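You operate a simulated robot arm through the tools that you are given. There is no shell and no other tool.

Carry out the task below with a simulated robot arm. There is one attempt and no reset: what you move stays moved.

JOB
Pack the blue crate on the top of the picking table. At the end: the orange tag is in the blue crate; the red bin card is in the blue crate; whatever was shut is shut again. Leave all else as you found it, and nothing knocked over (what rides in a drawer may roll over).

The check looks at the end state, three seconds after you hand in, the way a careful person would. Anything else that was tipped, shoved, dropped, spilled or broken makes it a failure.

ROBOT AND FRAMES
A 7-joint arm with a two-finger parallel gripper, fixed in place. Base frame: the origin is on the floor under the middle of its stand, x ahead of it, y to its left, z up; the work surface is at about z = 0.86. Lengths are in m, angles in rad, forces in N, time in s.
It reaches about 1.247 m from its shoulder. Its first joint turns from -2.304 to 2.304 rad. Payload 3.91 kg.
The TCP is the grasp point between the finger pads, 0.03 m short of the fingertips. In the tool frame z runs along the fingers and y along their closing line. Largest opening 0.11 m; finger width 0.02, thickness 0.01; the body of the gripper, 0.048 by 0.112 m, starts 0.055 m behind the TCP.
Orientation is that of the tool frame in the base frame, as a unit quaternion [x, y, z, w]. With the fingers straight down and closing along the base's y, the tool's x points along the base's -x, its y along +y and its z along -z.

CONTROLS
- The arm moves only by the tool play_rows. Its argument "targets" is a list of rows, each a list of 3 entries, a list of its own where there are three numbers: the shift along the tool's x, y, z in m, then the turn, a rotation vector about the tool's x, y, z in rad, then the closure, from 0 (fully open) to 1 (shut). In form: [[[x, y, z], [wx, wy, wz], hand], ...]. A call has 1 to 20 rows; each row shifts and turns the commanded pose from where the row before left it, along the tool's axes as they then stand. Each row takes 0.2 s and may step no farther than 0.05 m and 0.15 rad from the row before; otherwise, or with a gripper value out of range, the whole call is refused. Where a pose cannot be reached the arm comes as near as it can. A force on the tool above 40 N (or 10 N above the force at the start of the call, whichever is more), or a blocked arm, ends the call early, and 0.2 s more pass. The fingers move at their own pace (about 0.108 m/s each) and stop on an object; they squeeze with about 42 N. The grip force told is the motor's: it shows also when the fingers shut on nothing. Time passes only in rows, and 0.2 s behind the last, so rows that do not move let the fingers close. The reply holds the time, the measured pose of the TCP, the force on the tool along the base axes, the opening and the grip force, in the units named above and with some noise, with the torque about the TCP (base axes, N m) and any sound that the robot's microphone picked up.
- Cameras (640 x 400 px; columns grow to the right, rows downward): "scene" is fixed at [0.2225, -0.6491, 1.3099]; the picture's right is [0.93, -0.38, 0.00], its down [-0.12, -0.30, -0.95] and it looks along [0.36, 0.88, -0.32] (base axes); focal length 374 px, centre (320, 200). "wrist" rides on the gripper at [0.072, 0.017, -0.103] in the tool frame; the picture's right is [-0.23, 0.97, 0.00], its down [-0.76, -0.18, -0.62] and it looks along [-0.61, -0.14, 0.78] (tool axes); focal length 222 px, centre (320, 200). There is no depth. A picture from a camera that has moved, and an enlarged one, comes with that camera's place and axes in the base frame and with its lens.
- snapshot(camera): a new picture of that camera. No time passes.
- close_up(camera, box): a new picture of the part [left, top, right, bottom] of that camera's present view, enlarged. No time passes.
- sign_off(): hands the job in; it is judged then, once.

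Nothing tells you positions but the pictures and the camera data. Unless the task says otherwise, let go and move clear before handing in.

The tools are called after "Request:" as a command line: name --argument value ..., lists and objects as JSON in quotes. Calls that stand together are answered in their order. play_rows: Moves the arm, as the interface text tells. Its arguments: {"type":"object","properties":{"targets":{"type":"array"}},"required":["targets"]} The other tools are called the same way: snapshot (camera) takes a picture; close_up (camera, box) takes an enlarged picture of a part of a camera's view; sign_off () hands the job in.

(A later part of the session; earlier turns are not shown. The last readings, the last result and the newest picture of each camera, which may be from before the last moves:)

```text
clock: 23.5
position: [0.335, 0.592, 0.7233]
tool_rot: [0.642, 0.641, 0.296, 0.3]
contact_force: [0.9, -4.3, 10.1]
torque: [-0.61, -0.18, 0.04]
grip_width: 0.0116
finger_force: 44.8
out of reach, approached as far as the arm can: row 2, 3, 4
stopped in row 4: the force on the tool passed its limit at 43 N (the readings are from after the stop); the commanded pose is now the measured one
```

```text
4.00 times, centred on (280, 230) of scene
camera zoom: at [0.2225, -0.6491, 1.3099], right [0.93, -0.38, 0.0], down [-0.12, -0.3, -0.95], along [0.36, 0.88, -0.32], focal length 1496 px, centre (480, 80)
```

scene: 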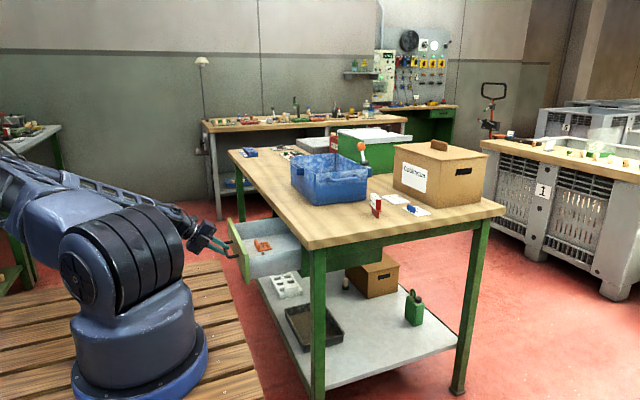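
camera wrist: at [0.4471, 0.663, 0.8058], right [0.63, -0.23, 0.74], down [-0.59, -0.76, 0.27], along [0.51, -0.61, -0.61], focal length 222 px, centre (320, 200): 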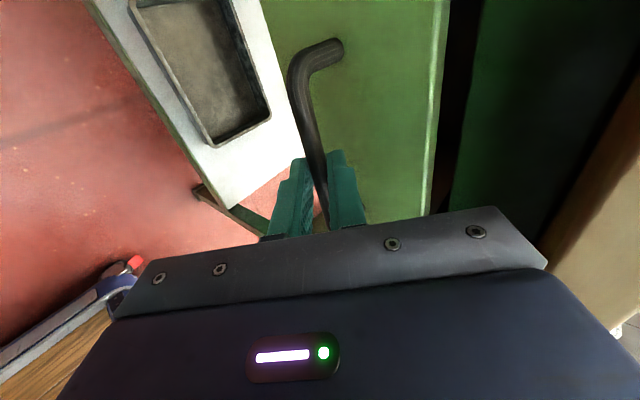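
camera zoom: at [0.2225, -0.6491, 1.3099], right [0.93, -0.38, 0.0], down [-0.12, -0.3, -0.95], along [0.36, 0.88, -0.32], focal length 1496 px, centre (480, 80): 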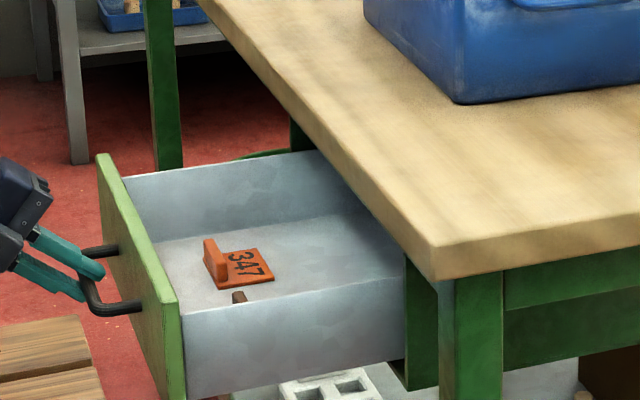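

That's as far back as the arm can fold here; the drawer is about 18 cm open and the tag is reachable from above. I'll let go of the handle, steepen the hand, and back off.

Request:
play_rows --targets '[[[0, 0, 0], [0, 0, 0], 0.63], [[0, 0, 0], [0, 0, 0], 0.63], [[0, 0, 0], [0.1, 0, 0], 0.63], [[0, 0, 0], [0.1, 0, 0], 0.63], [[0, 0, 0], [0.1, 0, 0], 0.63], [[0, 0, 0], [0, 0, 0], 0.63]]'

Request:
close_up --camera "scene" --box '[200, 180, 340, 280]'

Request:
snapshot --camera "wrist"

```text
clock: 24.9
position: [0.3342, 0.5921, 0.7232]
tool_rot: [0.68, 0.678, 0.197, 0.199]
contact_force: [0.0, 0.1, -0.3]
torque: [0.0, -0.01, 0.01]
grip_width: 0.0407
finger_force: 0.2
```

```text
4.00 times, centred on (270, 230) of scene
camera zoom: at [0.2225, -0.6491, 1.3099], right [0.93, -0.38, 0.0], down [-0.12, -0.3, -0.95], along [0.36, 0.88, -0.32], focal length 1496 px, centre (520, 80)
```

zoom: 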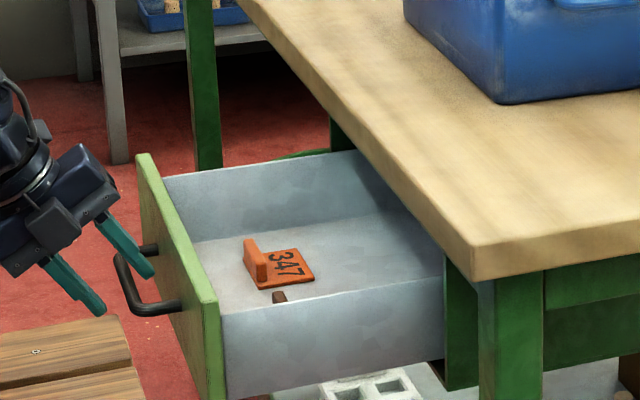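

```text
taken
camera wrist: at [0.2913, 0.6639, 0.8213], right [0.82, -0.23, 0.53], down [-0.49, -0.76, 0.43], along [0.3, -0.61, -0.73], focal length 222 px, centre (320, 200)
```

wrist: 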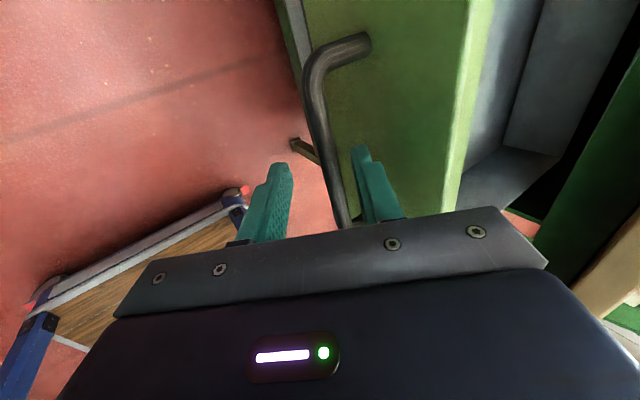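

Handle released and hand steeper (about 33° from vertical), with the bar still between the open fingers. I'll back off along the finger direction.

Request:
play_rows --targets '[[[0, 0, -0.02], [0, 0, 0], 0.63], [[0, 0, -0.03], [0, 0, 0], 0.63], [[0, 0, -0.03], [0, 0, 0], 0.63], [[0, 0, -0.03], [0, 0, 0], 0.5]]'

Request:
close_up --camera "scene" --box '[200, 160, 340, 280]'

```text
clock: 25.9
position: [0.2747, 0.5927, 0.8147]
tool_rot: [0.68, 0.677, 0.198, 0.202]
contact_force: [0.5, -0.2, -0.2]
torque: [0.02, -0.02, -0.01]
grip_width: 0.0547
finger_force: 0.1
```

```text
3.33 times, centred on (270, 220) of scene
camera zoom: at [0.2225, -0.6491, 1.3099], right [0.93, -0.38, 0.0], down [-0.12, -0.3, -0.95], along [0.36, 0.88, -0.32], focal length 1247 px, centre (487, 133)
```

zoom: 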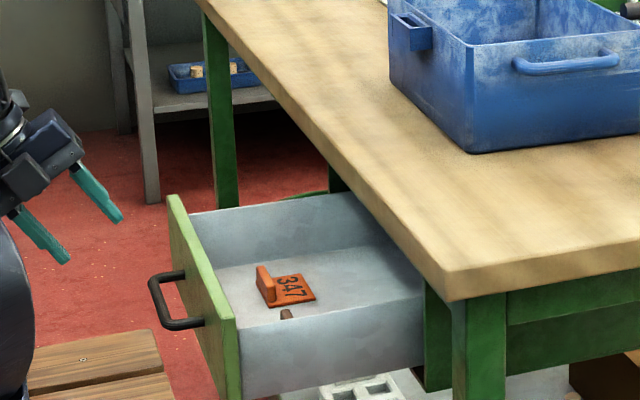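

Clear of the handle. I'll rise, bring the hand vertical, and move to a spot from which the wrist camera can look down into the drawer.

Request:
play_rows --targets '[[[0, 0.0242, -0.038], [0, 0, 0], 0.3], [[0, 0.0242, -0.038], [0, 0, 0], 0.3], [[0, 0.0242, -0.038], [0, 0, 0], 0.3], [[0, 0.0242, -0.038], [0, 0, 0], 0.3], [[0, 0, 0], [0.142, 0, 0], 0.3], [[0, 0, 0], [0.142, 0, 0], 0.3], [[0, 0, 0], [0.142, 0, 0], 0.3], [[0, 0, 0], [0.142, 0, 0], 0.3], [[0.033, 0.033, 0], [0, 0, 0], 0.3], [[0.033, 0.033, 0], [0, 0, 0], 0.3], [[0.033, 0.033, 0], [0, 0, 0], 0.3], [[0.033, 0.033, 0], [0, 0, 0], 0.3], [[0.033, 0.033, 0], [0, 0, 0], 0.3]]'

Request:
snapshot --camera "wrist"

Request:
snapshot --camera "scene"

```text
clock: 28.7
position: [0.4398, 0.7586, 0.9976]
tool_rot: [0.709, 0.706, 0.0, 0.001]
contact_force: [-0.3, -0.3, 1.2]
torque: [-0.04, -0.03, 0.0]
grip_width: 0.0771
finger_force: 0.1
```

```text
taken
camera wrist: at [0.4561, 0.8298, 1.1017], right [0.97, -0.23, 0.0], down [-0.18, -0.76, 0.62], along [-0.14, -0.61, -0.78], focal length 222 px, centre (320, 200)
```

wrist: 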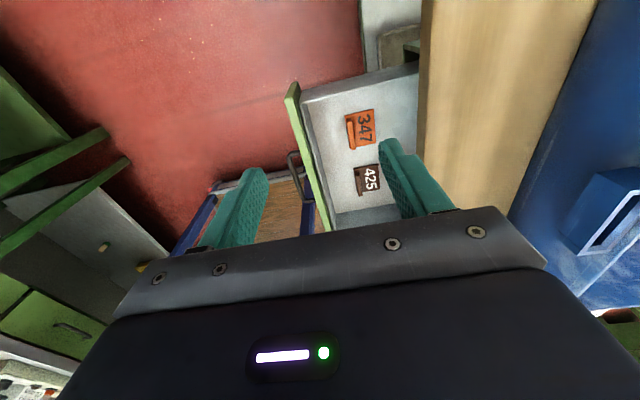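

```text
taken
```

scene: 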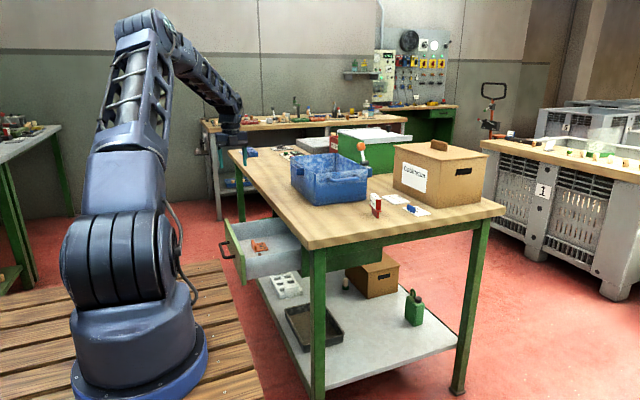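

Looking into the drawer I see two tags: an orange "347" and a brown "425". I'll zoom in to pin down the orange one's position and ridge.

Request:
close_up --camera "wrist" --box '[280, 60, 440, 240]'

Request:
close_up --camera "scene" --box '[225, 210, 305, 270]'

```text
2.22 times, centred on (360, 150) of wrist
camera zoom: at [0.4561, 0.8298, 1.1017], right [0.97, -0.23, 0.0], down [-0.18, -0.76, 0.62], along [-0.14, -0.61, -0.78], focal length 494 px, centre (231, 311)
```

zoom: 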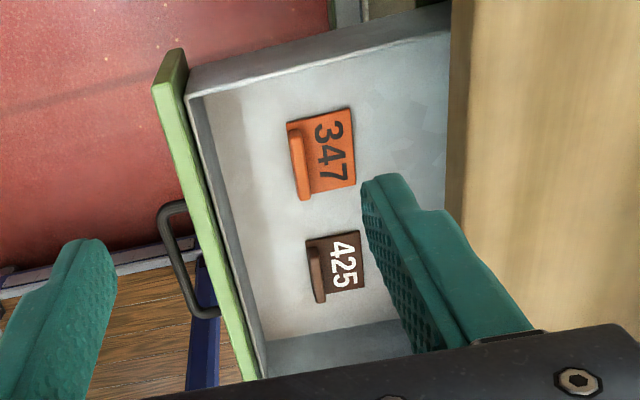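

```text
6.67 times, centred on (265, 240) of scene
camera zoom: at [0.2225, -0.6491, 1.3099], right [0.93, -0.38, 0.0], down [-0.12, -0.3, -0.95], along [0.36, 0.88, -0.32], focal length 2494 px, centre (687, -67)
```

zoom: 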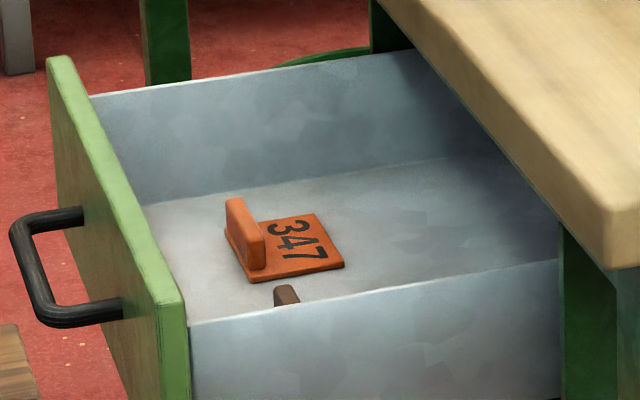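

The orange tag lies flat with its ridge along y at about (0.477, 0.650), ridge top near z 0.70. I'll come over it with the fingers closing along x and descend partway, then re-check.

Request:
play_rows --targets '[[[-0.0362, 0.0124, 0], [0, 0, 0], 0.4], [[-0.0362, 0.0124, 0], [0, 0, 0], 0.45], [[-0.0362, 0.0124, 0], [0, 0, 0], 0.45], [[0, 0, 0.0396], [0, 0, 0], 0.45], [[0, 0, 0.0396], [0, 0, 0], 0.45], [[0, 0, 0.0396], [0, 0, 0], 0.45], [[0, 0, 0.0396], [0, 0, 0], 0.45], [[0, 0, 0.0396], [0, 0, 0], 0.45], [[0, 0, 0], [0, 0, 0], 0.45]]'

Request:
snapshot --camera "wrist"

Request:
close_up --camera "scene" --box '[210, 160, 330, 270]'

```text
clock: 30.7
position: [0.4766, 0.6478, 0.8002]
tool_rot: [0.709, 0.705, 0.0, 0.002]
contact_force: [-0.5, 0.4, 0.2]
torque: [-0.02, 0.02, -0.02]
grip_width: 0.0605
finger_force: 0.1
```

```text
taken
camera wrist: at [0.4931, 0.7198, 0.9054], right [0.97, -0.23, 0.0], down [-0.18, -0.76, 0.63], along [-0.14, -0.61, -0.78], focal length 222 px, centre (320, 200)
```

wrist: 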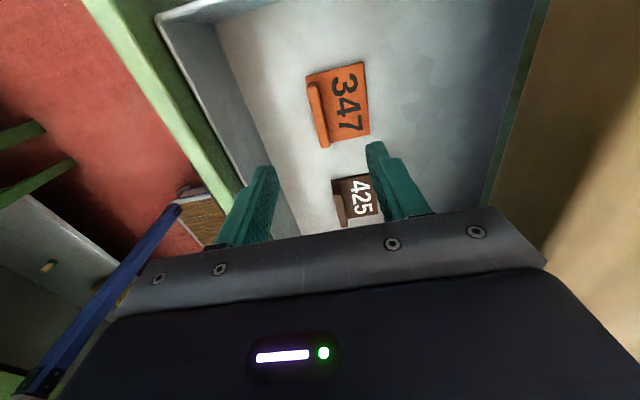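

```text
3.64 times, centred on (270, 215) of scene
camera zoom: at [0.2225, -0.6491, 1.3099], right [0.93, -0.38, 0.0], down [-0.12, -0.3, -0.95], along [0.36, 0.88, -0.32], focal length 1360 px, centre (502, 146)
```

zoom: 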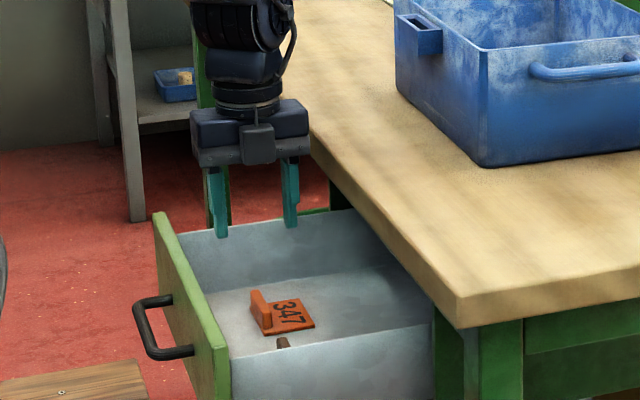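

The ridge lines up well with the tool axis in x; I'll zoom to fine-tune before the last descent.

Request:
close_up --camera "wrist" --box '[250, 40, 410, 240]'

```text
2.00 times, centred on (330, 140) of wrist
camera zoom: at [0.4931, 0.7198, 0.9054], right [0.97, -0.23, 0.0], down [-0.18, -0.76, 0.63], along [-0.14, -0.61, -0.78], focal length 444 px, centre (300, 320)
```

zoom: 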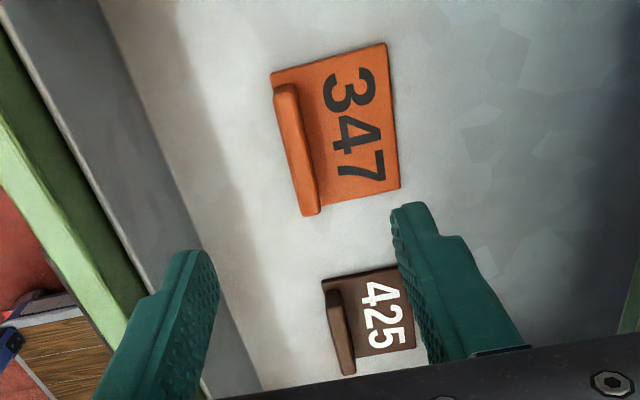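

Ridge centre is at about (0.478, 0.655). Final descent so the fingertips straddle it just above the plate.

Request:
play_rows --targets '[[[0.003, 0.001, 0.03], [0, 0, 0], 0.45], [[0.003, 0.0005, 0.03], [0, 0, 0], 0.45], [[0, 0, 0.022], [0, 0, 0], 0.45], [[0, 0, 0], [0, 0, 0], 0.45]]'

Request:
snapshot --camera "wrist"

Request:
close_up --camera "scene" --box '[210, 180, 310, 270]'

```text
clock: 31.7
position: [0.4808, 0.6551, 0.7173]
tool_rot: [0.708, 0.706, -0.001, 0.002]
contact_force: [-0.2, -0.4, 0.2]
torque: [0.03, -0.01, 0.01]
grip_width: 0.0607
finger_force: 0.0
```

```text
taken
camera wrist: at [0.4964, 0.7266, 0.8224], right [0.97, -0.23, 0.0], down [-0.18, -0.76, 0.63], along [-0.14, -0.61, -0.78], focal length 222 px, centre (320, 200)
```

wrist: 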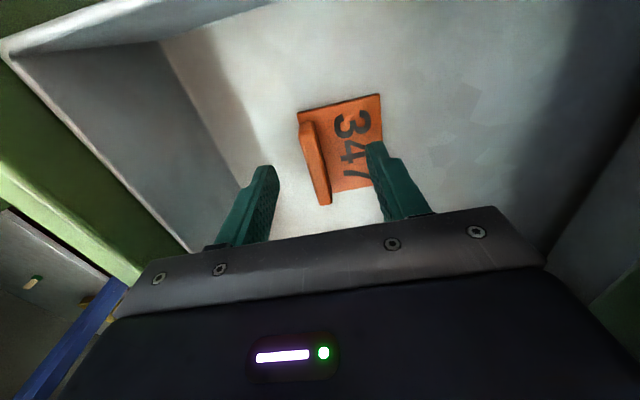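

```text
4.44 times, centred on (260, 225) of scene
camera zoom: at [0.2225, -0.6491, 1.3099], right [0.93, -0.38, 0.0], down [-0.12, -0.3, -0.95], along [0.36, 0.88, -0.32], focal length 1663 px, centre (587, 89)
```

zoom: 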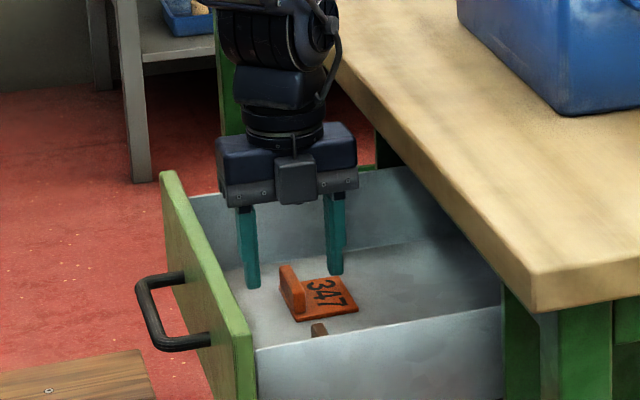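

The fingers straddle the ridge. I'll lower 3 mm more and close.

Request:
play_rows --targets '[[[0, -0.002, 0.0035], [0, 0, 0], 0.45], [[0, 0, 0], [0, 0, 0], 0.7], [[0, 0, 0], [0, 0, 0], 1.0], [[0, 0, 0], [0, 0, 0], 1.0], [[0, 0, 0], [0, 0, 0], 1.0]]'

Request:
snapshot --camera "wrist"

```text
clock: 32.9
position: [0.4793, 0.6551, 0.7135]
tool_rot: [0.708, 0.706, 0.0, 0.002]
contact_force: [-0.5, 0.6, -0.4]
torque: [0.01, -0.02, 0.02]
grip_width: 0.0097
finger_force: 42.4
```

```text
taken
camera wrist: at [0.4944, 0.7262, 0.8188], right [0.97, -0.23, 0.0], down [-0.18, -0.76, 0.63], along [-0.14, -0.61, -0.78], focal length 222 px, centre (320, 200)
```

wrist: 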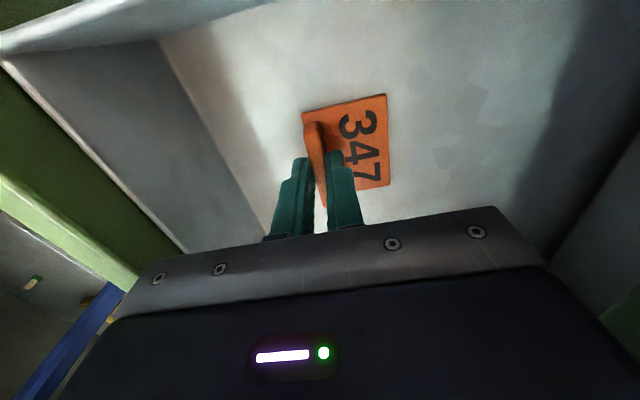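

The ridge is gripped (9.7 mm). I'll lift it straight up and check the hold.

Request:
play_rows --targets '[[[0, 0, -0.01], [0, 0, 0], 1.0], [[0, 0, -0.02], [0, 0, 0], 1.0], [[0, 0, -0.03], [0, 0, 0], 1.0], [[0, 0, -0.04], [0, 0, 0], 1.0], [[0, 0, -0.04], [0, 0, 0], 1.0]]'

Request:
snapshot --camera "wrist"

Request:
close_up --camera "scene" --box '[210, 130, 330, 270]'

```text
clock: 34.1
position: [0.4778, 0.6544, 0.8504]
tool_rot: [0.709, 0.706, 0.0, 0.003]
contact_force: [0.0, 0.8, -0.6]
torque: [0.01, 0.03, 0.01]
grip_width: 0.0095
finger_force: 42.2
```

```text
taken
camera wrist: at [0.4926, 0.7258, 0.9557], right [0.97, -0.23, 0.0], down [-0.18, -0.76, 0.63], along [-0.14, -0.61, -0.78], focal length 222 px, centre (320, 200)
```

wrist: 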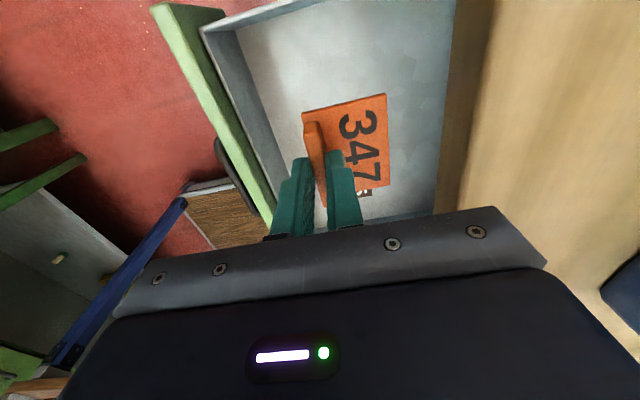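

```text
2.86 times, centred on (270, 200) of scene
camera zoom: at [0.2225, -0.6491, 1.3099], right [0.93, -0.38, 0.0], down [-0.12, -0.3, -0.95], along [0.36, 0.88, -0.32], focal length 1069 px, centre (463, 200)
```

zoom: 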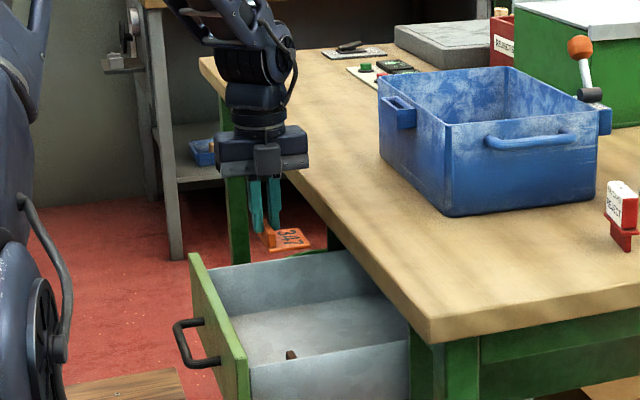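

The tag is held level and clear. I'll raise it to z ≈ 1.09 and carry it over the crate, toward its +y half (away from the orange-knobbed lever at about (0.89, 0.58)).

Request:
play_rows --targets '[[[0, 0, -0.048], [0, 0, 0], 1.0], [[0, 0, -0.048], [0, 0, 0], 1.0], [[0, 0, -0.048], [0, 0, 0], 1.0], [[0, 0, -0.048], [0, 0, 0], 1.0], [[0, 0, -0.048], [0, 0, 0], 1.0], [[0.009, 0.042, 0], [0, 0, 0], 1.0], [[0.009, 0.042, 0], [0, 0, 0], 1.0], [[0.009, 0.042, 0], [0, 0, 0], 1.0], [[0.009, 0.042, 0], [0, 0, 0], 1.0], [[0.009, 0.042, 0], [0, 0, 0], 1.0], [[0.009, 0.042, 0], [0, 0, 0], 1.0], [[0.009, 0.042, 0], [0, 0, 0], 1.0], [[0, 0, 0], [0, 0, 0], 1.0]]'

Request:
snapshot --camera "wrist"

Request:
close_up --camera "scene" --box '[260, 80, 420, 220]'

```text
clock: 36.9
position: [0.7676, 0.7143, 1.0915]
tool_rot: [0.709, 0.705, -0.001, 0.001]
contact_force: [-0.1, 0.5, -0.2]
torque: [0.01, 0.0, -0.01]
grip_width: 0.0096
finger_force: 42.4
out of reach, approached as far as the arm can: row 12
```

```text
taken
camera wrist: at [0.7835, 0.7864, 1.1954], right [0.97, -0.23, 0.0], down [-0.18, -0.76, 0.63], along [-0.14, -0.61, -0.78], focal length 222 px, centre (320, 200)
```

wrist: 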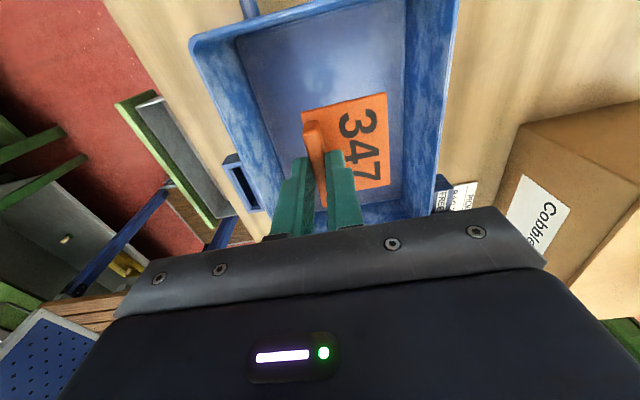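

```text
2.86 times, centred on (340, 150) of scene
camera zoom: at [0.2225, -0.6491, 1.3099], right [0.93, -0.38, 0.0], down [-0.12, -0.3, -0.95], along [0.36, 0.88, -0.32], focal length 1069 px, centre (263, 343)
```

zoom: 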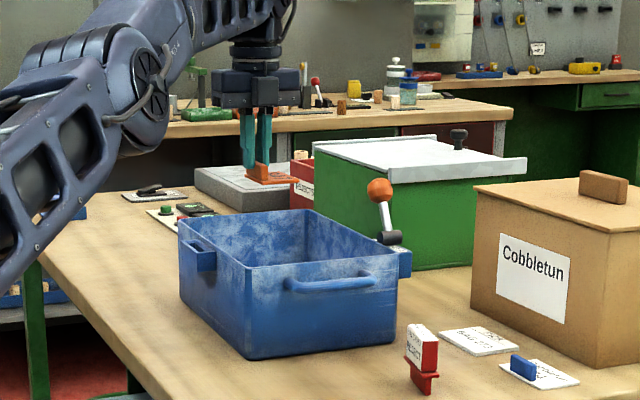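

The tag is over the crate interior. I'm near the arm's reach limit here but lowering should help; I'll descend into the crate in steps.

Request:
play_rows --targets '[[[0, 0, 0.04], [0, 0, 0], 1.0], [[0, 0, 0.04], [0, 0, 0], 1.0], [[0, 0, 0.04], [0, 0, 0], 1.0], [[0, 0, 0.03], [0, 0, 0], 1.0], [[0, 0, 0], [0, 0, 0], 1.0]]'

Request:
snapshot --camera "wrist"

Request:
close_up --camera "scene" --box '[220, 60, 420, 220]'

```text
clock: 38.1
position: [0.7661, 0.7133, 0.9428]
tool_rot: [0.709, 0.706, 0.0, 0.001]
contact_force: [-0.2, -1.1, -0.2]
torque: [-0.02, -0.01, -0.02]
grip_width: 0.0098
finger_force: 41.6
```

```text
taken
camera wrist: at [0.7826, 0.7847, 1.0475], right [0.97, -0.23, 0.0], down [-0.18, -0.76, 0.63], along [-0.14, -0.61, -0.78], focal length 222 px, centre (320, 200)
```

wrist: 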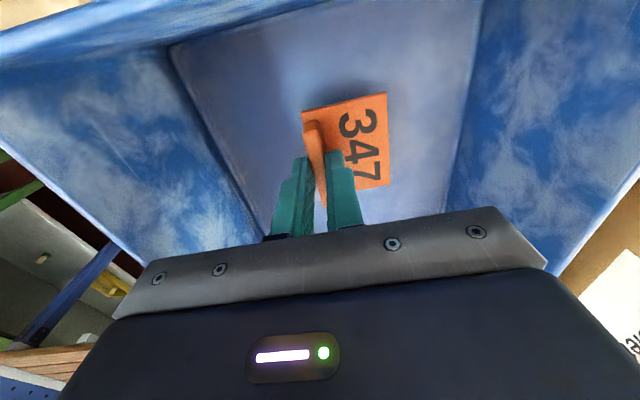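

```text
2.50 times, centred on (320, 140) of scene
camera zoom: at [0.2225, -0.6491, 1.3099], right [0.93, -0.38, 0.0], down [-0.12, -0.3, -0.95], along [0.36, 0.88, -0.32], focal length 935 px, centre (320, 350)
```

zoom: 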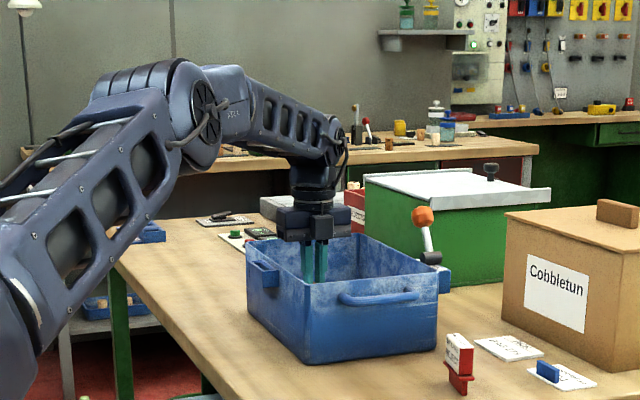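

The tag is inside the crate walls, centred over the floor. I'll lower gently until it's just about on the floor.

Request:
play_rows --targets '[[[0, 0, 0.012], [0, 0, 0], 1.0], [[0, 0, 0.01], [0, 0, 0], 1.0], [[0, 0, 0.004], [0, 0, 0], 1.0], [[0, 0, 0], [0, 0, 0], 1.0]]'

```text
clock: 39.1
position: [0.7681, 0.7132, 0.9169]
tool_rot: [0.708, 0.706, 0.0, 0.002]
contact_force: [-0.4, -1.1, -0.5]
torque: [0.03, 0.01, 0.0]
grip_width: 0.0098
finger_force: 42.0
```

Request:
play_rows --targets '[[[0, 0, 0.003], [0, 0, 0], 1.0], [[0, 0, 0.002], [0, 0, 0], 1.0], [[0, 0, 0], [0, 0, 0], 1.0]]'

Request:
snapshot --camera "wrist"

```text
clock: 39.9
position: [0.7691, 0.7137, 0.9148]
tool_rot: [0.709, 0.706, 0.001, 0.003]
contact_force: [0.4, -0.4, 21.9]
torque: [-0.32, -0.05, -0.04]
grip_width: 0.0096
finger_force: 42.3
```

```text
taken
camera wrist: at [0.784, 0.7851, 1.0195], right [0.97, -0.23, 0.0], down [-0.18, -0.76, 0.62], along [-0.14, -0.61, -0.78], focal length 222 px, centre (320, 200)
```

wrist: 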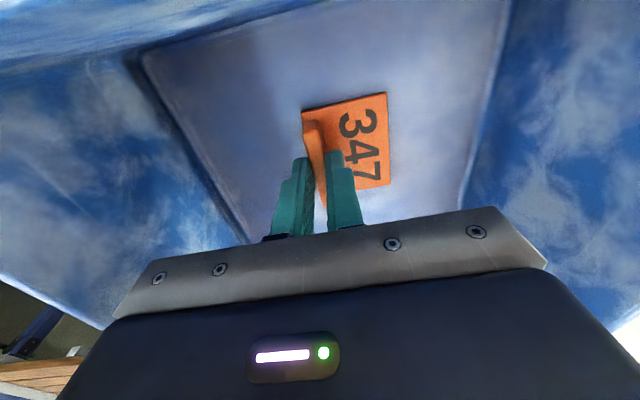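

The tag has touched the crate floor (22 N). I'll ease up a couple of millimetres and release.

Request:
play_rows --targets '[[[0, 0, -0.0035], [0, 0, 0], 1.0], [[0, 0, 0], [0, 0, 0], 0.8], [[0, 0, 0], [0, 0, 0], 0.6], [[0, 0, 0], [0, 0, 0], 0.6]]'

Request:
snapshot --camera "wrist"

```text
clock: 40.9
position: [0.7673, 0.7134, 0.915]
tool_rot: [0.708, 0.706, -0.001, 0.002]
contact_force: [-0.8, 0.4, 0.5]
torque: [0.0, -0.01, 0.01]
grip_width: 0.044
finger_force: 0.1
```

```text
taken
camera wrist: at [0.7845, 0.7852, 1.0204], right [0.97, -0.23, 0.0], down [-0.18, -0.76, 0.63], along [-0.14, -0.61, -0.78], focal length 222 px, centre (320, 200)
```

wrist: 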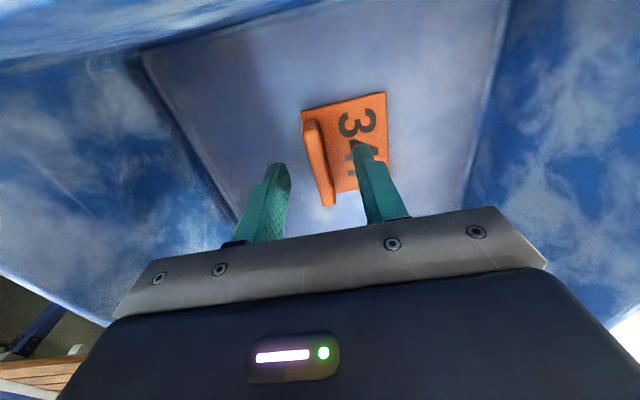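

The tag rests flat in the crate. I'll rise straight out and move toward the −y end, keeping clear of the lever, to look at the red card.

Request:
play_rows --targets '[[[0, 0, -0.03], [0, 0, 0], 0.6], [[0, 0, -0.045], [0, 0, 0], 0.6], [[0, 0, -0.045], [0, 0, 0], 0.6], [[0, 0, -0.045], [0, 0, 0], 0.6], [[-0.035, -0.006, -0.012], [0, 0, 0], 0.4], [[-0.035, -0.006, -0.012], [0, 0, 0], 0.3], [[-0.035, -0.006, -0.012], [0, 0, 0], 0.3], [[-0.035, 0, -0.012], [0, 0, 0], 0.3], [[-0.035, 0, 0], [0, 0, 0], 0.3]]'

Request:
snapshot --camera "wrist"

Request:
snapshot --camera "scene"

```text
clock: 42.9
position: [0.7494, 0.5416, 1.1262]
tool_rot: [0.709, 0.706, 0.0, 0.002]
contact_force: [-0.5, -0.1, -0.2]
torque: [-0.08, 0.02, 0.0]
grip_width: 0.0768
finger_force: 0.0
```

```text
taken
camera wrist: at [0.7648, 0.6127, 1.2311], right [0.97, -0.23, 0.0], down [-0.18, -0.76, 0.63], along [-0.14, -0.61, -0.78], focal length 222 px, centre (320, 200)
```

wrist: 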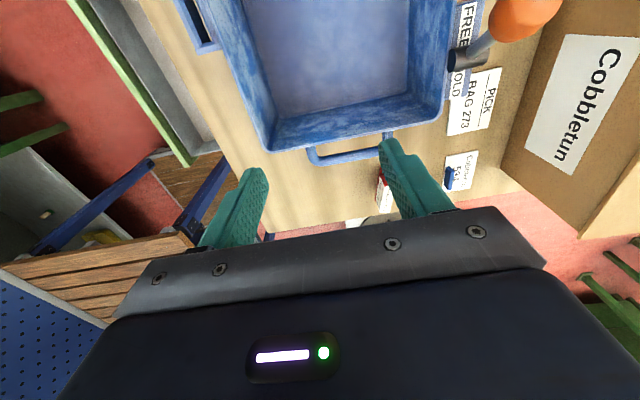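

```text
taken
```

scene: 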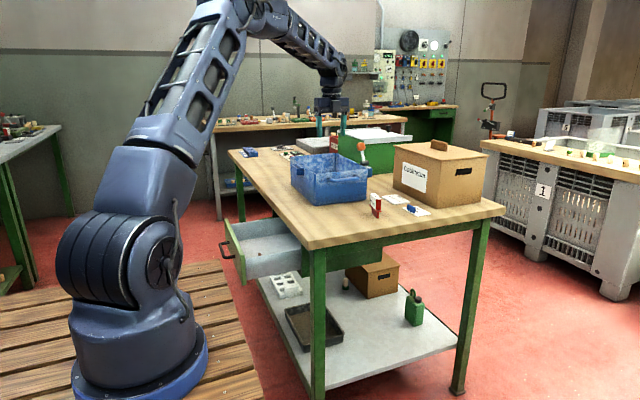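

The card is partly hidden behind a finger. I'll shift to bring it between the fingers, keeping above the lever's knob height.

Request:
play_rows --targets '[[[-0.04, 0, 0], [0, 0, 0], 0.3], [[-0.03, 0.02, 0], [0, 0, 0], 0.3], [[0, 0.045, 0], [0, 0, 0], 0.3], [[0, 0.01, 0], [0, 0, 0], 0.3]]'

Request:
snapshot --camera "wrist"

Request:
close_up --camera "wrist" --box '[240, 80, 420, 240]'

```text
clock: 43.9
position: [0.8236, 0.4693, 1.1292]
tool_rot: [0.708, 0.706, -0.001, 0.002]
contact_force: [0.2, -0.3, 1.6]
torque: [-0.01, -0.06, -0.04]
grip_width: 0.0768
finger_force: 0.1
```

```text
taken
camera wrist: at [0.8402, 0.5399, 1.235], right [0.97, -0.23, 0.0], down [-0.18, -0.76, 0.63], along [-0.14, -0.61, -0.78], focal length 222 px, centre (320, 200)
```

wrist: 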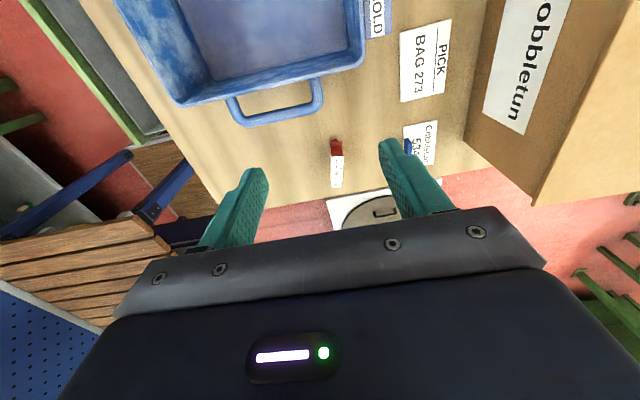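

```text
2.50 times, centred on (330, 160) of wrist
camera zoom: at [0.8402, 0.5399, 1.235], right [0.97, -0.23, 0.0], down [-0.18, -0.76, 0.63], along [-0.14, -0.61, -0.78], focal length 555 px, centre (295, 300)
```

zoom: 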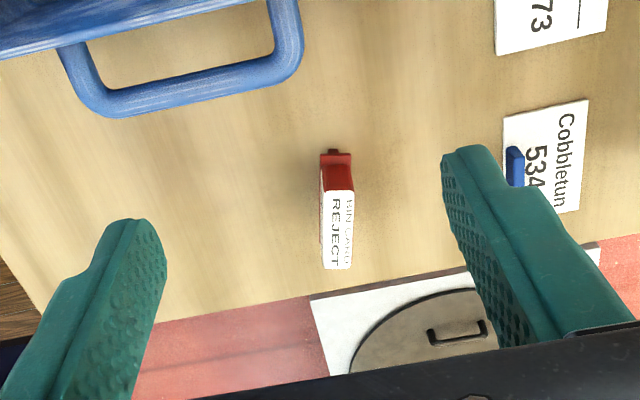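

The red card is at about (0.825, 0.352), turned roughly 9° and 2 cm thick across x, top at z ≈ 0.933. I'll move above it, align the fingers with its thickness and come down to just above it.

Request:
play_rows --targets '[[[-0.0395, 0.0005, 0], [0, 0, 0], 0.4], [[-0.0395, 0.0005, 0], [0, 0, 0], 0.45], [[-0.039, 0.0005, 0], [0, 0, 0], 0.45], [[0, 0, 0], [0, 0, 0.0825], 0.45], [[0, 0, 0], [0, 0, 0.0825], 0.45], [[0, 0, 0.045], [0, 0, 0], 0.45], [[0, 0, 0.045], [0, 0, 0], 0.45], [[0, 0, 0.03], [0, 0, 0], 0.45], [[0, 0, 0], [0, 0, 0], 0.45]]'

Request:
snapshot --camera "wrist"

Request:
close_up --camera "scene" --box '[320, 130, 440, 230]'

```text
clock: 45.9
position: [0.8253, 0.3506, 1.0084]
tool_rot: [0.764, 0.645, -0.001, 0.003]
contact_force: [0.0, -0.8, 0.1]
torque: [-0.01, 0.03, 0.01]
grip_width: 0.0607
finger_force: 0.0
```

```text
taken
camera wrist: at [0.8534, 0.4178, 1.1139], right [0.92, -0.39, 0.0], down [-0.3, -0.72, 0.62], along [-0.24, -0.58, -0.78], focal length 222 px, centre (320, 200)
```

wrist: 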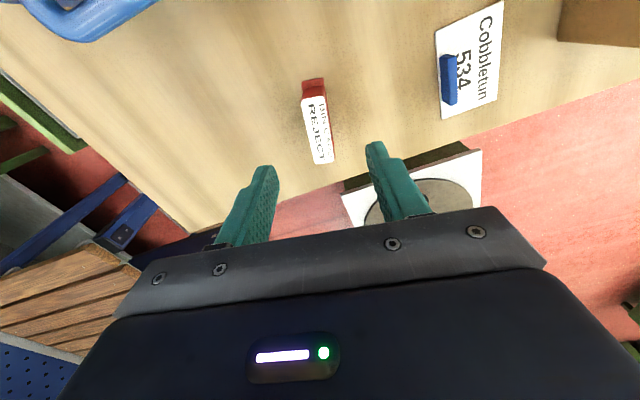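

```text
4.00 times, centred on (380, 180) of scene
camera zoom: at [0.2225, -0.6491, 1.3099], right [0.93, -0.38, 0.0], down [-0.12, -0.3, -0.95], along [0.36, 0.88, -0.32], focal length 1496 px, centre (80, 280)
```

zoom: 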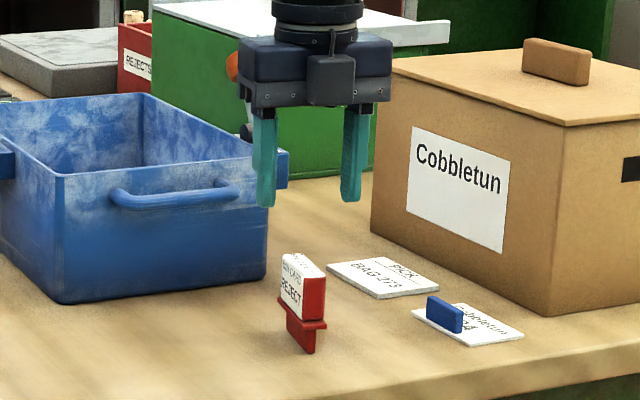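

Nearly aligned; I'll zoom to check the remaining angle.

Request:
close_up --camera "wrist" --box '[270, 60, 370, 190]'

```text
3.08 times, centred on (320, 125) of wrist
camera zoom: at [0.8534, 0.4178, 1.1139], right [0.92, -0.39, 0.0], down [-0.3, -0.72, 0.62], along [-0.24, -0.58, -0.78], focal length 684 px, centre (320, 431)
```

zoom: 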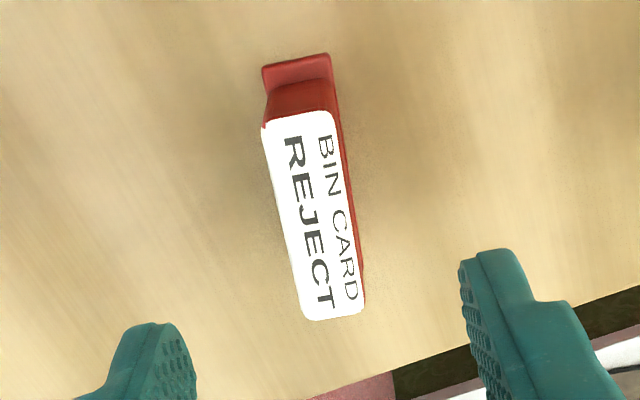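

The card's yaw is about 12.5°, so I'll turn 3° more and descend so the tips stop just above its flange.

Request:
play_rows --targets '[[[0, 0, 0], [0, 0, 0.05], 0.45], [[0, 0, 0.03], [0, 0, 0], 0.45], [[0, 0, 0.03], [0, 0, 0], 0.45], [[0, 0, 0.0145], [0, 0, 0], 0.45], [[0, 0, 0], [0, 0, 0], 0.45]]'

Request:
snapshot --camera "wrist"

Request:
close_up --camera "scene" --box '[345, 150, 425, 225]'

```text
clock: 47.1
position: [0.8247, 0.3496, 0.934]
tool_rot: [0.78, 0.626, -0.001, 0.002]
contact_force: [-0.1, -0.5, 0.7]
torque: [0.01, 0.0, 0.01]
grip_width: 0.0604
finger_force: 0.0
```

```text
taken
camera wrist: at [0.856, 0.4161, 1.0396], right [0.9, -0.43, 0.0], down [-0.34, -0.7, 0.62], along [-0.27, -0.56, -0.78], focal length 222 px, centre (320, 200)
```

wrist: 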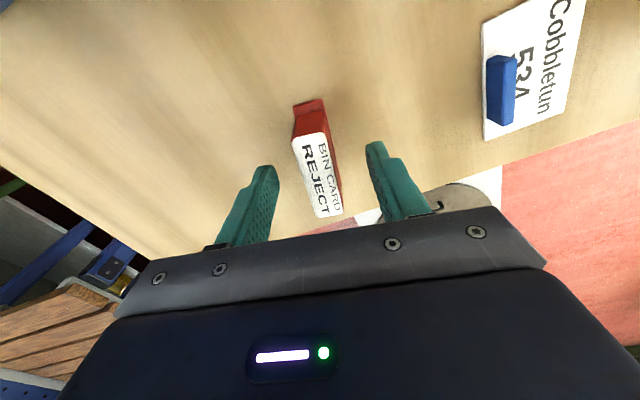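

```text
5.33 times, centred on (385, 188) of scene
camera zoom: at [0.2225, -0.6491, 1.3099], right [0.93, -0.38, 0.0], down [-0.12, -0.3, -0.95], along [0.36, 0.88, -0.32], focal length 1995 px, centre (-27, 267)
```

zoom: 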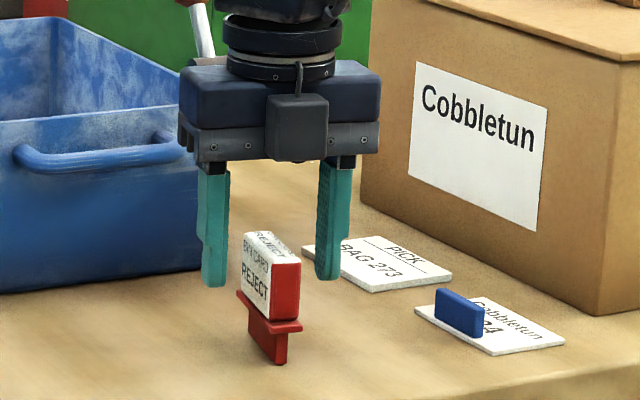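

The fingers straddle the card's block, above its flange. Closing gently.

Request:
play_rows --targets '[[[0, 0, 0], [0, 0, 0], 0.6], [[0, 0, 0], [0, 0, 0], 0.72], [[0, 0, 0], [0, 0, 0], 0.85], [[0, 0, 0], [0, 0, 0], 1.0], [[0, 0, 0], [0, 0, 0], 1.0]]'

Request:
close_up --camera "scene" --box '[345, 150, 425, 225]'

```text
clock: 48.3
position: [0.8252, 0.3495, 0.9341]
tool_rot: [0.78, 0.626, 0.0, 0.003]
contact_force: [0.2, 0.0, 0.3]
torque: [-0.02, -0.02, 0.01]
grip_width: 0.0184
finger_force: 42.0
```

```text
5.33 times, centred on (385, 188) of scene
camera zoom: at [0.2225, -0.6491, 1.3099], right [0.93, -0.38, 0.0], down [-0.12, -0.3, -0.95], along [0.36, 0.88, -0.32], focal length 1995 px, centre (-27, 267)
```

zoom: 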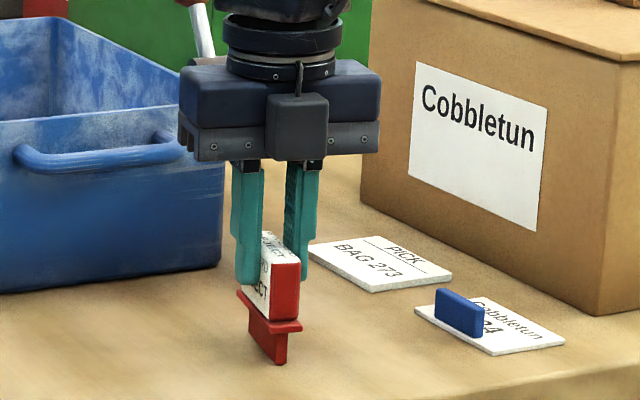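

The card is held (18 mm). I'll lift it straight up, square the hand, and go over the crate's −y half while staying away from the lever.

Request:
play_rows --targets '[[[0, 0, -0.015], [0, 0, 0], 1.0], [[0, 0, -0.045], [0, 0, 0], 1.0], [[0, 0, -0.045], [0, 0, 0], 1.0], [[0, 0, -0.045], [0, 0, 0], 1.0], [[0, 0, -0.045], [0, 0, 0], 1.0], [[0, 0, 0], [0, 0, -0.1075], 1.0], [[0, 0, 0], [0, 0, -0.1075], 1.0], [[0, -0.03, 0], [0, 0, 0], 1.0], [[0, -0.025, 0], [0, 0, 0], 1.0], [[0.04, 0, 0], [0, 0, 0], 1.0], [[0.04, 0, 0], [0, 0, 0], 1.0], [[0.04, 0, 0], [0, 0, 0], 1.0], [[0.04, 0, 0], [0, 0, 0], 1.0], [[0.04, 0, 0], [0, 0, 0], 1.0], [[0.05, 0, 0], [0, 0, 0], 1.0], [[0, 0, 0], [0, 0, 0], 1.0]]'

Request:
snapshot --camera "wrist"

Request:
close_up --camera "scene" --box '[260, 80, 440, 220]'

```text
clock: 51.7
position: [0.773, 0.6013, 1.1285]
tool_rot: [0.708, 0.706, -0.001, 0.002]
contact_force: [-0.1, -0.9, -0.7]
torque: [0.01, 0.03, 0.01]
grip_width: 0.0186
finger_force: 42.3
```

```text
taken
camera wrist: at [0.7885, 0.6726, 1.2335], right [0.97, -0.23, 0.0], down [-0.18, -0.76, 0.63], along [-0.14, -0.61, -0.78], focal length 222 px, centre (320, 200)
```

wrist: 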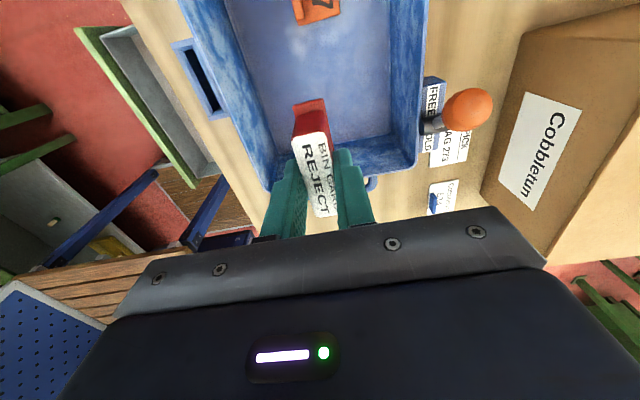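

```text
2.86 times, centred on (350, 150) of scene
camera zoom: at [0.2225, -0.6491, 1.3099], right [0.93, -0.38, 0.0], down [-0.12, -0.3, -0.95], along [0.36, 0.88, -0.32], focal length 1069 px, centre (234, 343)
```

zoom: 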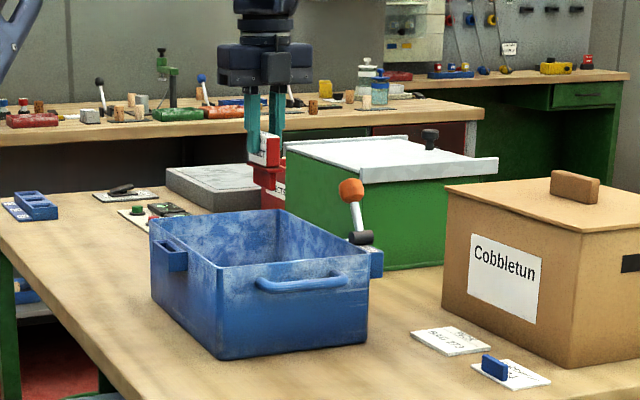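

Card is over the crate's free half, with the tag visible beyond it. Descending.

Request:
play_rows --targets '[[[0, 0, 0.04], [0, 0, 0], 1.0], [[0, 0, 0.04], [0, 0, 0], 1.0], [[0, 0, 0.04], [0, 0, 0], 1.0], [[0, 0, 0.04], [0, 0, 0], 1.0], [[0, 0, 0.008], [0, 0, 0], 1.0], [[0, 0, 0], [0, 0, 0], 1.0]]'

Request:
snapshot --camera "wrist"

Request:
close_up --camera "scene" --box '[260, 80, 440, 220]'

```text
clock: 53.1
position: [0.7717, 0.6023, 0.9612]
tool_rot: [0.708, 0.706, 0.0, 0.002]
contact_force: [-0.5, -0.1, -0.6]
torque: [0.0, -0.01, 0.03]
grip_width: 0.0188
finger_force: 41.7
```

```text
taken
camera wrist: at [0.7879, 0.6733, 1.0661], right [0.97, -0.23, 0.0], down [-0.18, -0.76, 0.63], along [-0.14, -0.61, -0.78], focal length 222 px, centre (320, 200)
```

wrist: 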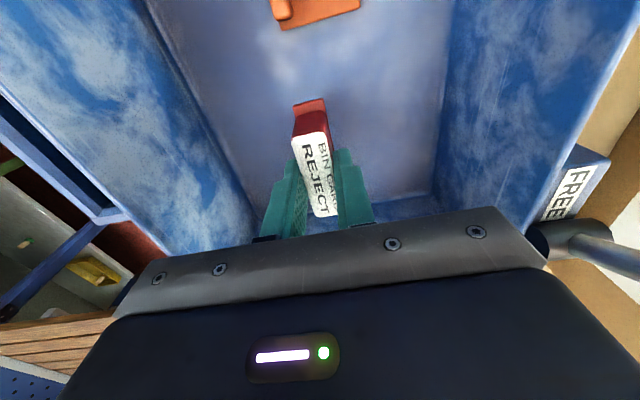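

```text
2.86 times, centred on (350, 150) of scene
camera zoom: at [0.2225, -0.6491, 1.3099], right [0.93, -0.38, 0.0], down [-0.12, -0.3, -0.95], along [0.36, 0.88, -0.32], focal length 1069 px, centre (234, 343)
```

zoom: 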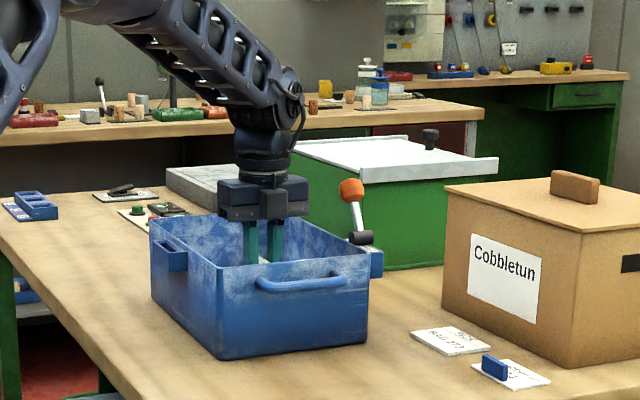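

Card inside the crate, nothing touching. I'll lower in small steps until the stem meets the floor.

Request:
play_rows --targets '[[[0, 0, 0.004], [0, 0, 0], 1.0], [[0, 0, 0.003], [0, 0, 0], 1.0], [[0, 0, 0], [0, 0, 0], 1.0]]'

```text
clock: 53.9
position: [0.772, 0.6006, 0.954]
tool_rot: [0.708, 0.706, -0.001, 0.002]
contact_force: [1.1, 0.2, -0.5]
torque: [-0.01, 0.0, 0.01]
grip_width: 0.0186
finger_force: 42.4
```

Request:
play_rows --targets '[[[0, 0, 0.003], [0, 0, 0], 1.0], [[0, 0, 0], [0, 0, 0], 1.0]]'

```text
clock: 54.5
position: [0.7718, 0.6011, 0.9518]
tool_rot: [0.708, 0.706, -0.001, 0.002]
contact_force: [-0.2, 0.4, -0.6]
torque: [0.05, 0.0, -0.01]
grip_width: 0.0184
finger_force: 42.4
```

Request:
play_rows --targets '[[[0, 0, 0.002], [0, 0, 0], 1.0], [[0, 0, 0], [0, 0, 0], 1.0]]'

```text
clock: 55.1
position: [0.7706, 0.6011, 0.9485]
tool_rot: [0.708, 0.706, 0.0, 0.001]
contact_force: [0.0, 0.1, -0.7]
torque: [-0.03, 0.01, -0.05]
grip_width: 0.0185
finger_force: 41.9
```

Request:
play_rows --targets '[[[0, 0, 0.002], [0, 0, 0], 1.0], [[0, 0, 0], [0, 0, 0], 1.0]]'

```text
clock: 55.7
position: [0.7713, 0.6007, 0.9475]
tool_rot: [0.708, 0.706, 0.0, 0.002]
contact_force: [0.0, 0.6, -1.5]
torque: [-0.02, -0.02, 0.0]
grip_width: 0.0185
finger_force: 41.8
```

Still no floor contact; I'll keep creeping down 2 mm at a time.

Request:
play_rows --targets '[[[0, 0, 0.002], [0, 0, 0], 1.0], [[0, 0, 0], [0, 0, 0], 1.0]]'

```text
clock: 56.3
position: [0.7719, 0.6008, 0.946]
tool_rot: [0.708, 0.706, -0.001, 0.002]
contact_force: [-0.6, 0.3, -0.1]
torque: [-0.02, -0.01, -0.02]
grip_width: 0.0188
finger_force: 42.1
```

Request:
play_rows --targets '[[[0, 0, 0.002], [0, 0, 0], 1.0], [[0, 0, 0], [0, 0, 0], 1.0]]'

Request:
close_up --camera "wrist" --box '[240, 60, 400, 240]'

```text
clock: 56.9
position: [0.7701, 0.6012, 0.9433]
tool_rot: [0.708, 0.706, 0.0, 0.001]
contact_force: [-0.6, -0.3, 0.0]
torque: [-0.02, 0.02, 0.02]
grip_width: 0.0187
finger_force: 41.9
```

```text
2.22 times, centred on (320, 150) of wrist
camera zoom: at [0.7874, 0.6734, 1.0481], right [0.97, -0.23, 0.0], down [-0.18, -0.76, 0.63], along [-0.14, -0.61, -0.78], focal length 494 px, centre (320, 311)
```

zoom: 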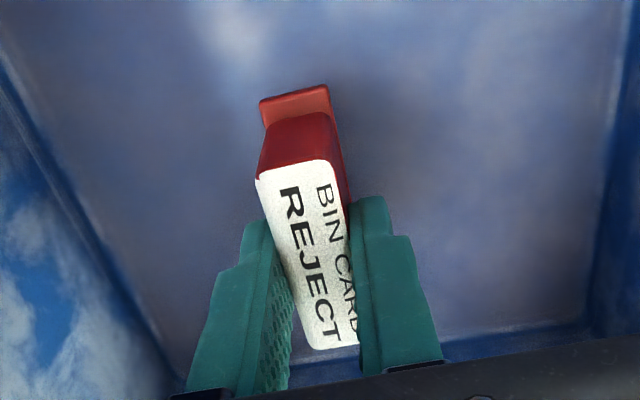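

Request:
play_rows --targets '[[[0, 0, 0.002], [0, 0, 0], 1.0], [[0, 0, 0], [0, 0, 0], 1.0]]'

```text
clock: 57.5
position: [0.7715, 0.6026, 0.9431]
tool_rot: [0.709, 0.705, 0.0, 0.002]
contact_force: [0.5, -2.2, 12.8]
torque: [-0.16, 0.02, -0.01]
grip_width: 0.0187
finger_force: 42.0
```

The stem has touched the floor (13 N). I'll ease off a millimetre and open slowly so the card stays standing.

Request:
play_rows --targets '[[[0, 0, -0.0012], [0, 0, 0], 1.0], [[0, 0, 0], [0, 0, 0], 0.82], [[0, 0, 0], [0, 0, 0], 0.79], [[0, 0, 0], [0, 0, 0], 0.75], [[0, 0, 0], [0, 0, 0], 0.68], [[0, 0, 0], [0, 0, 0], 0.58], [[0, 0, 0], [0, 0, 0], 0.5], [[0, 0, 0], [0, 0, 0], 0.5]]'

Request:
snapshot --camera "wrist"

```text
clock: 59.3
position: [0.772, 0.6019, 0.9407]
tool_rot: [0.708, 0.706, -0.001, 0.002]
contact_force: [0.8, -0.2, -0.1]
torque: [0.02, 0.01, 0.02]
grip_width: 0.0552
finger_force: 0.1
```

```text
taken
camera wrist: at [0.7874, 0.6734, 1.0473], right [0.97, -0.23, 0.0], down [-0.18, -0.76, 0.63], along [-0.14, -0.61, -0.78], focal length 222 px, centre (320, 200)
```

wrist: 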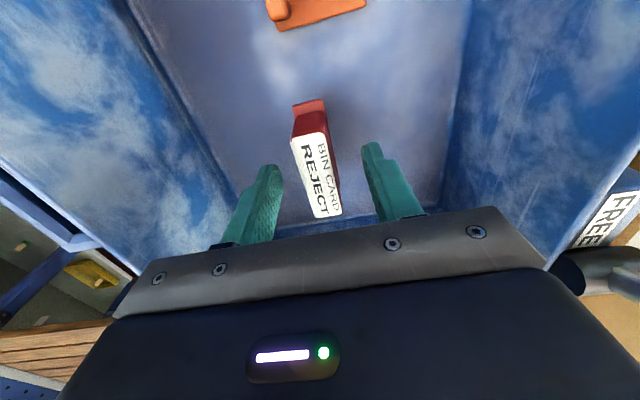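

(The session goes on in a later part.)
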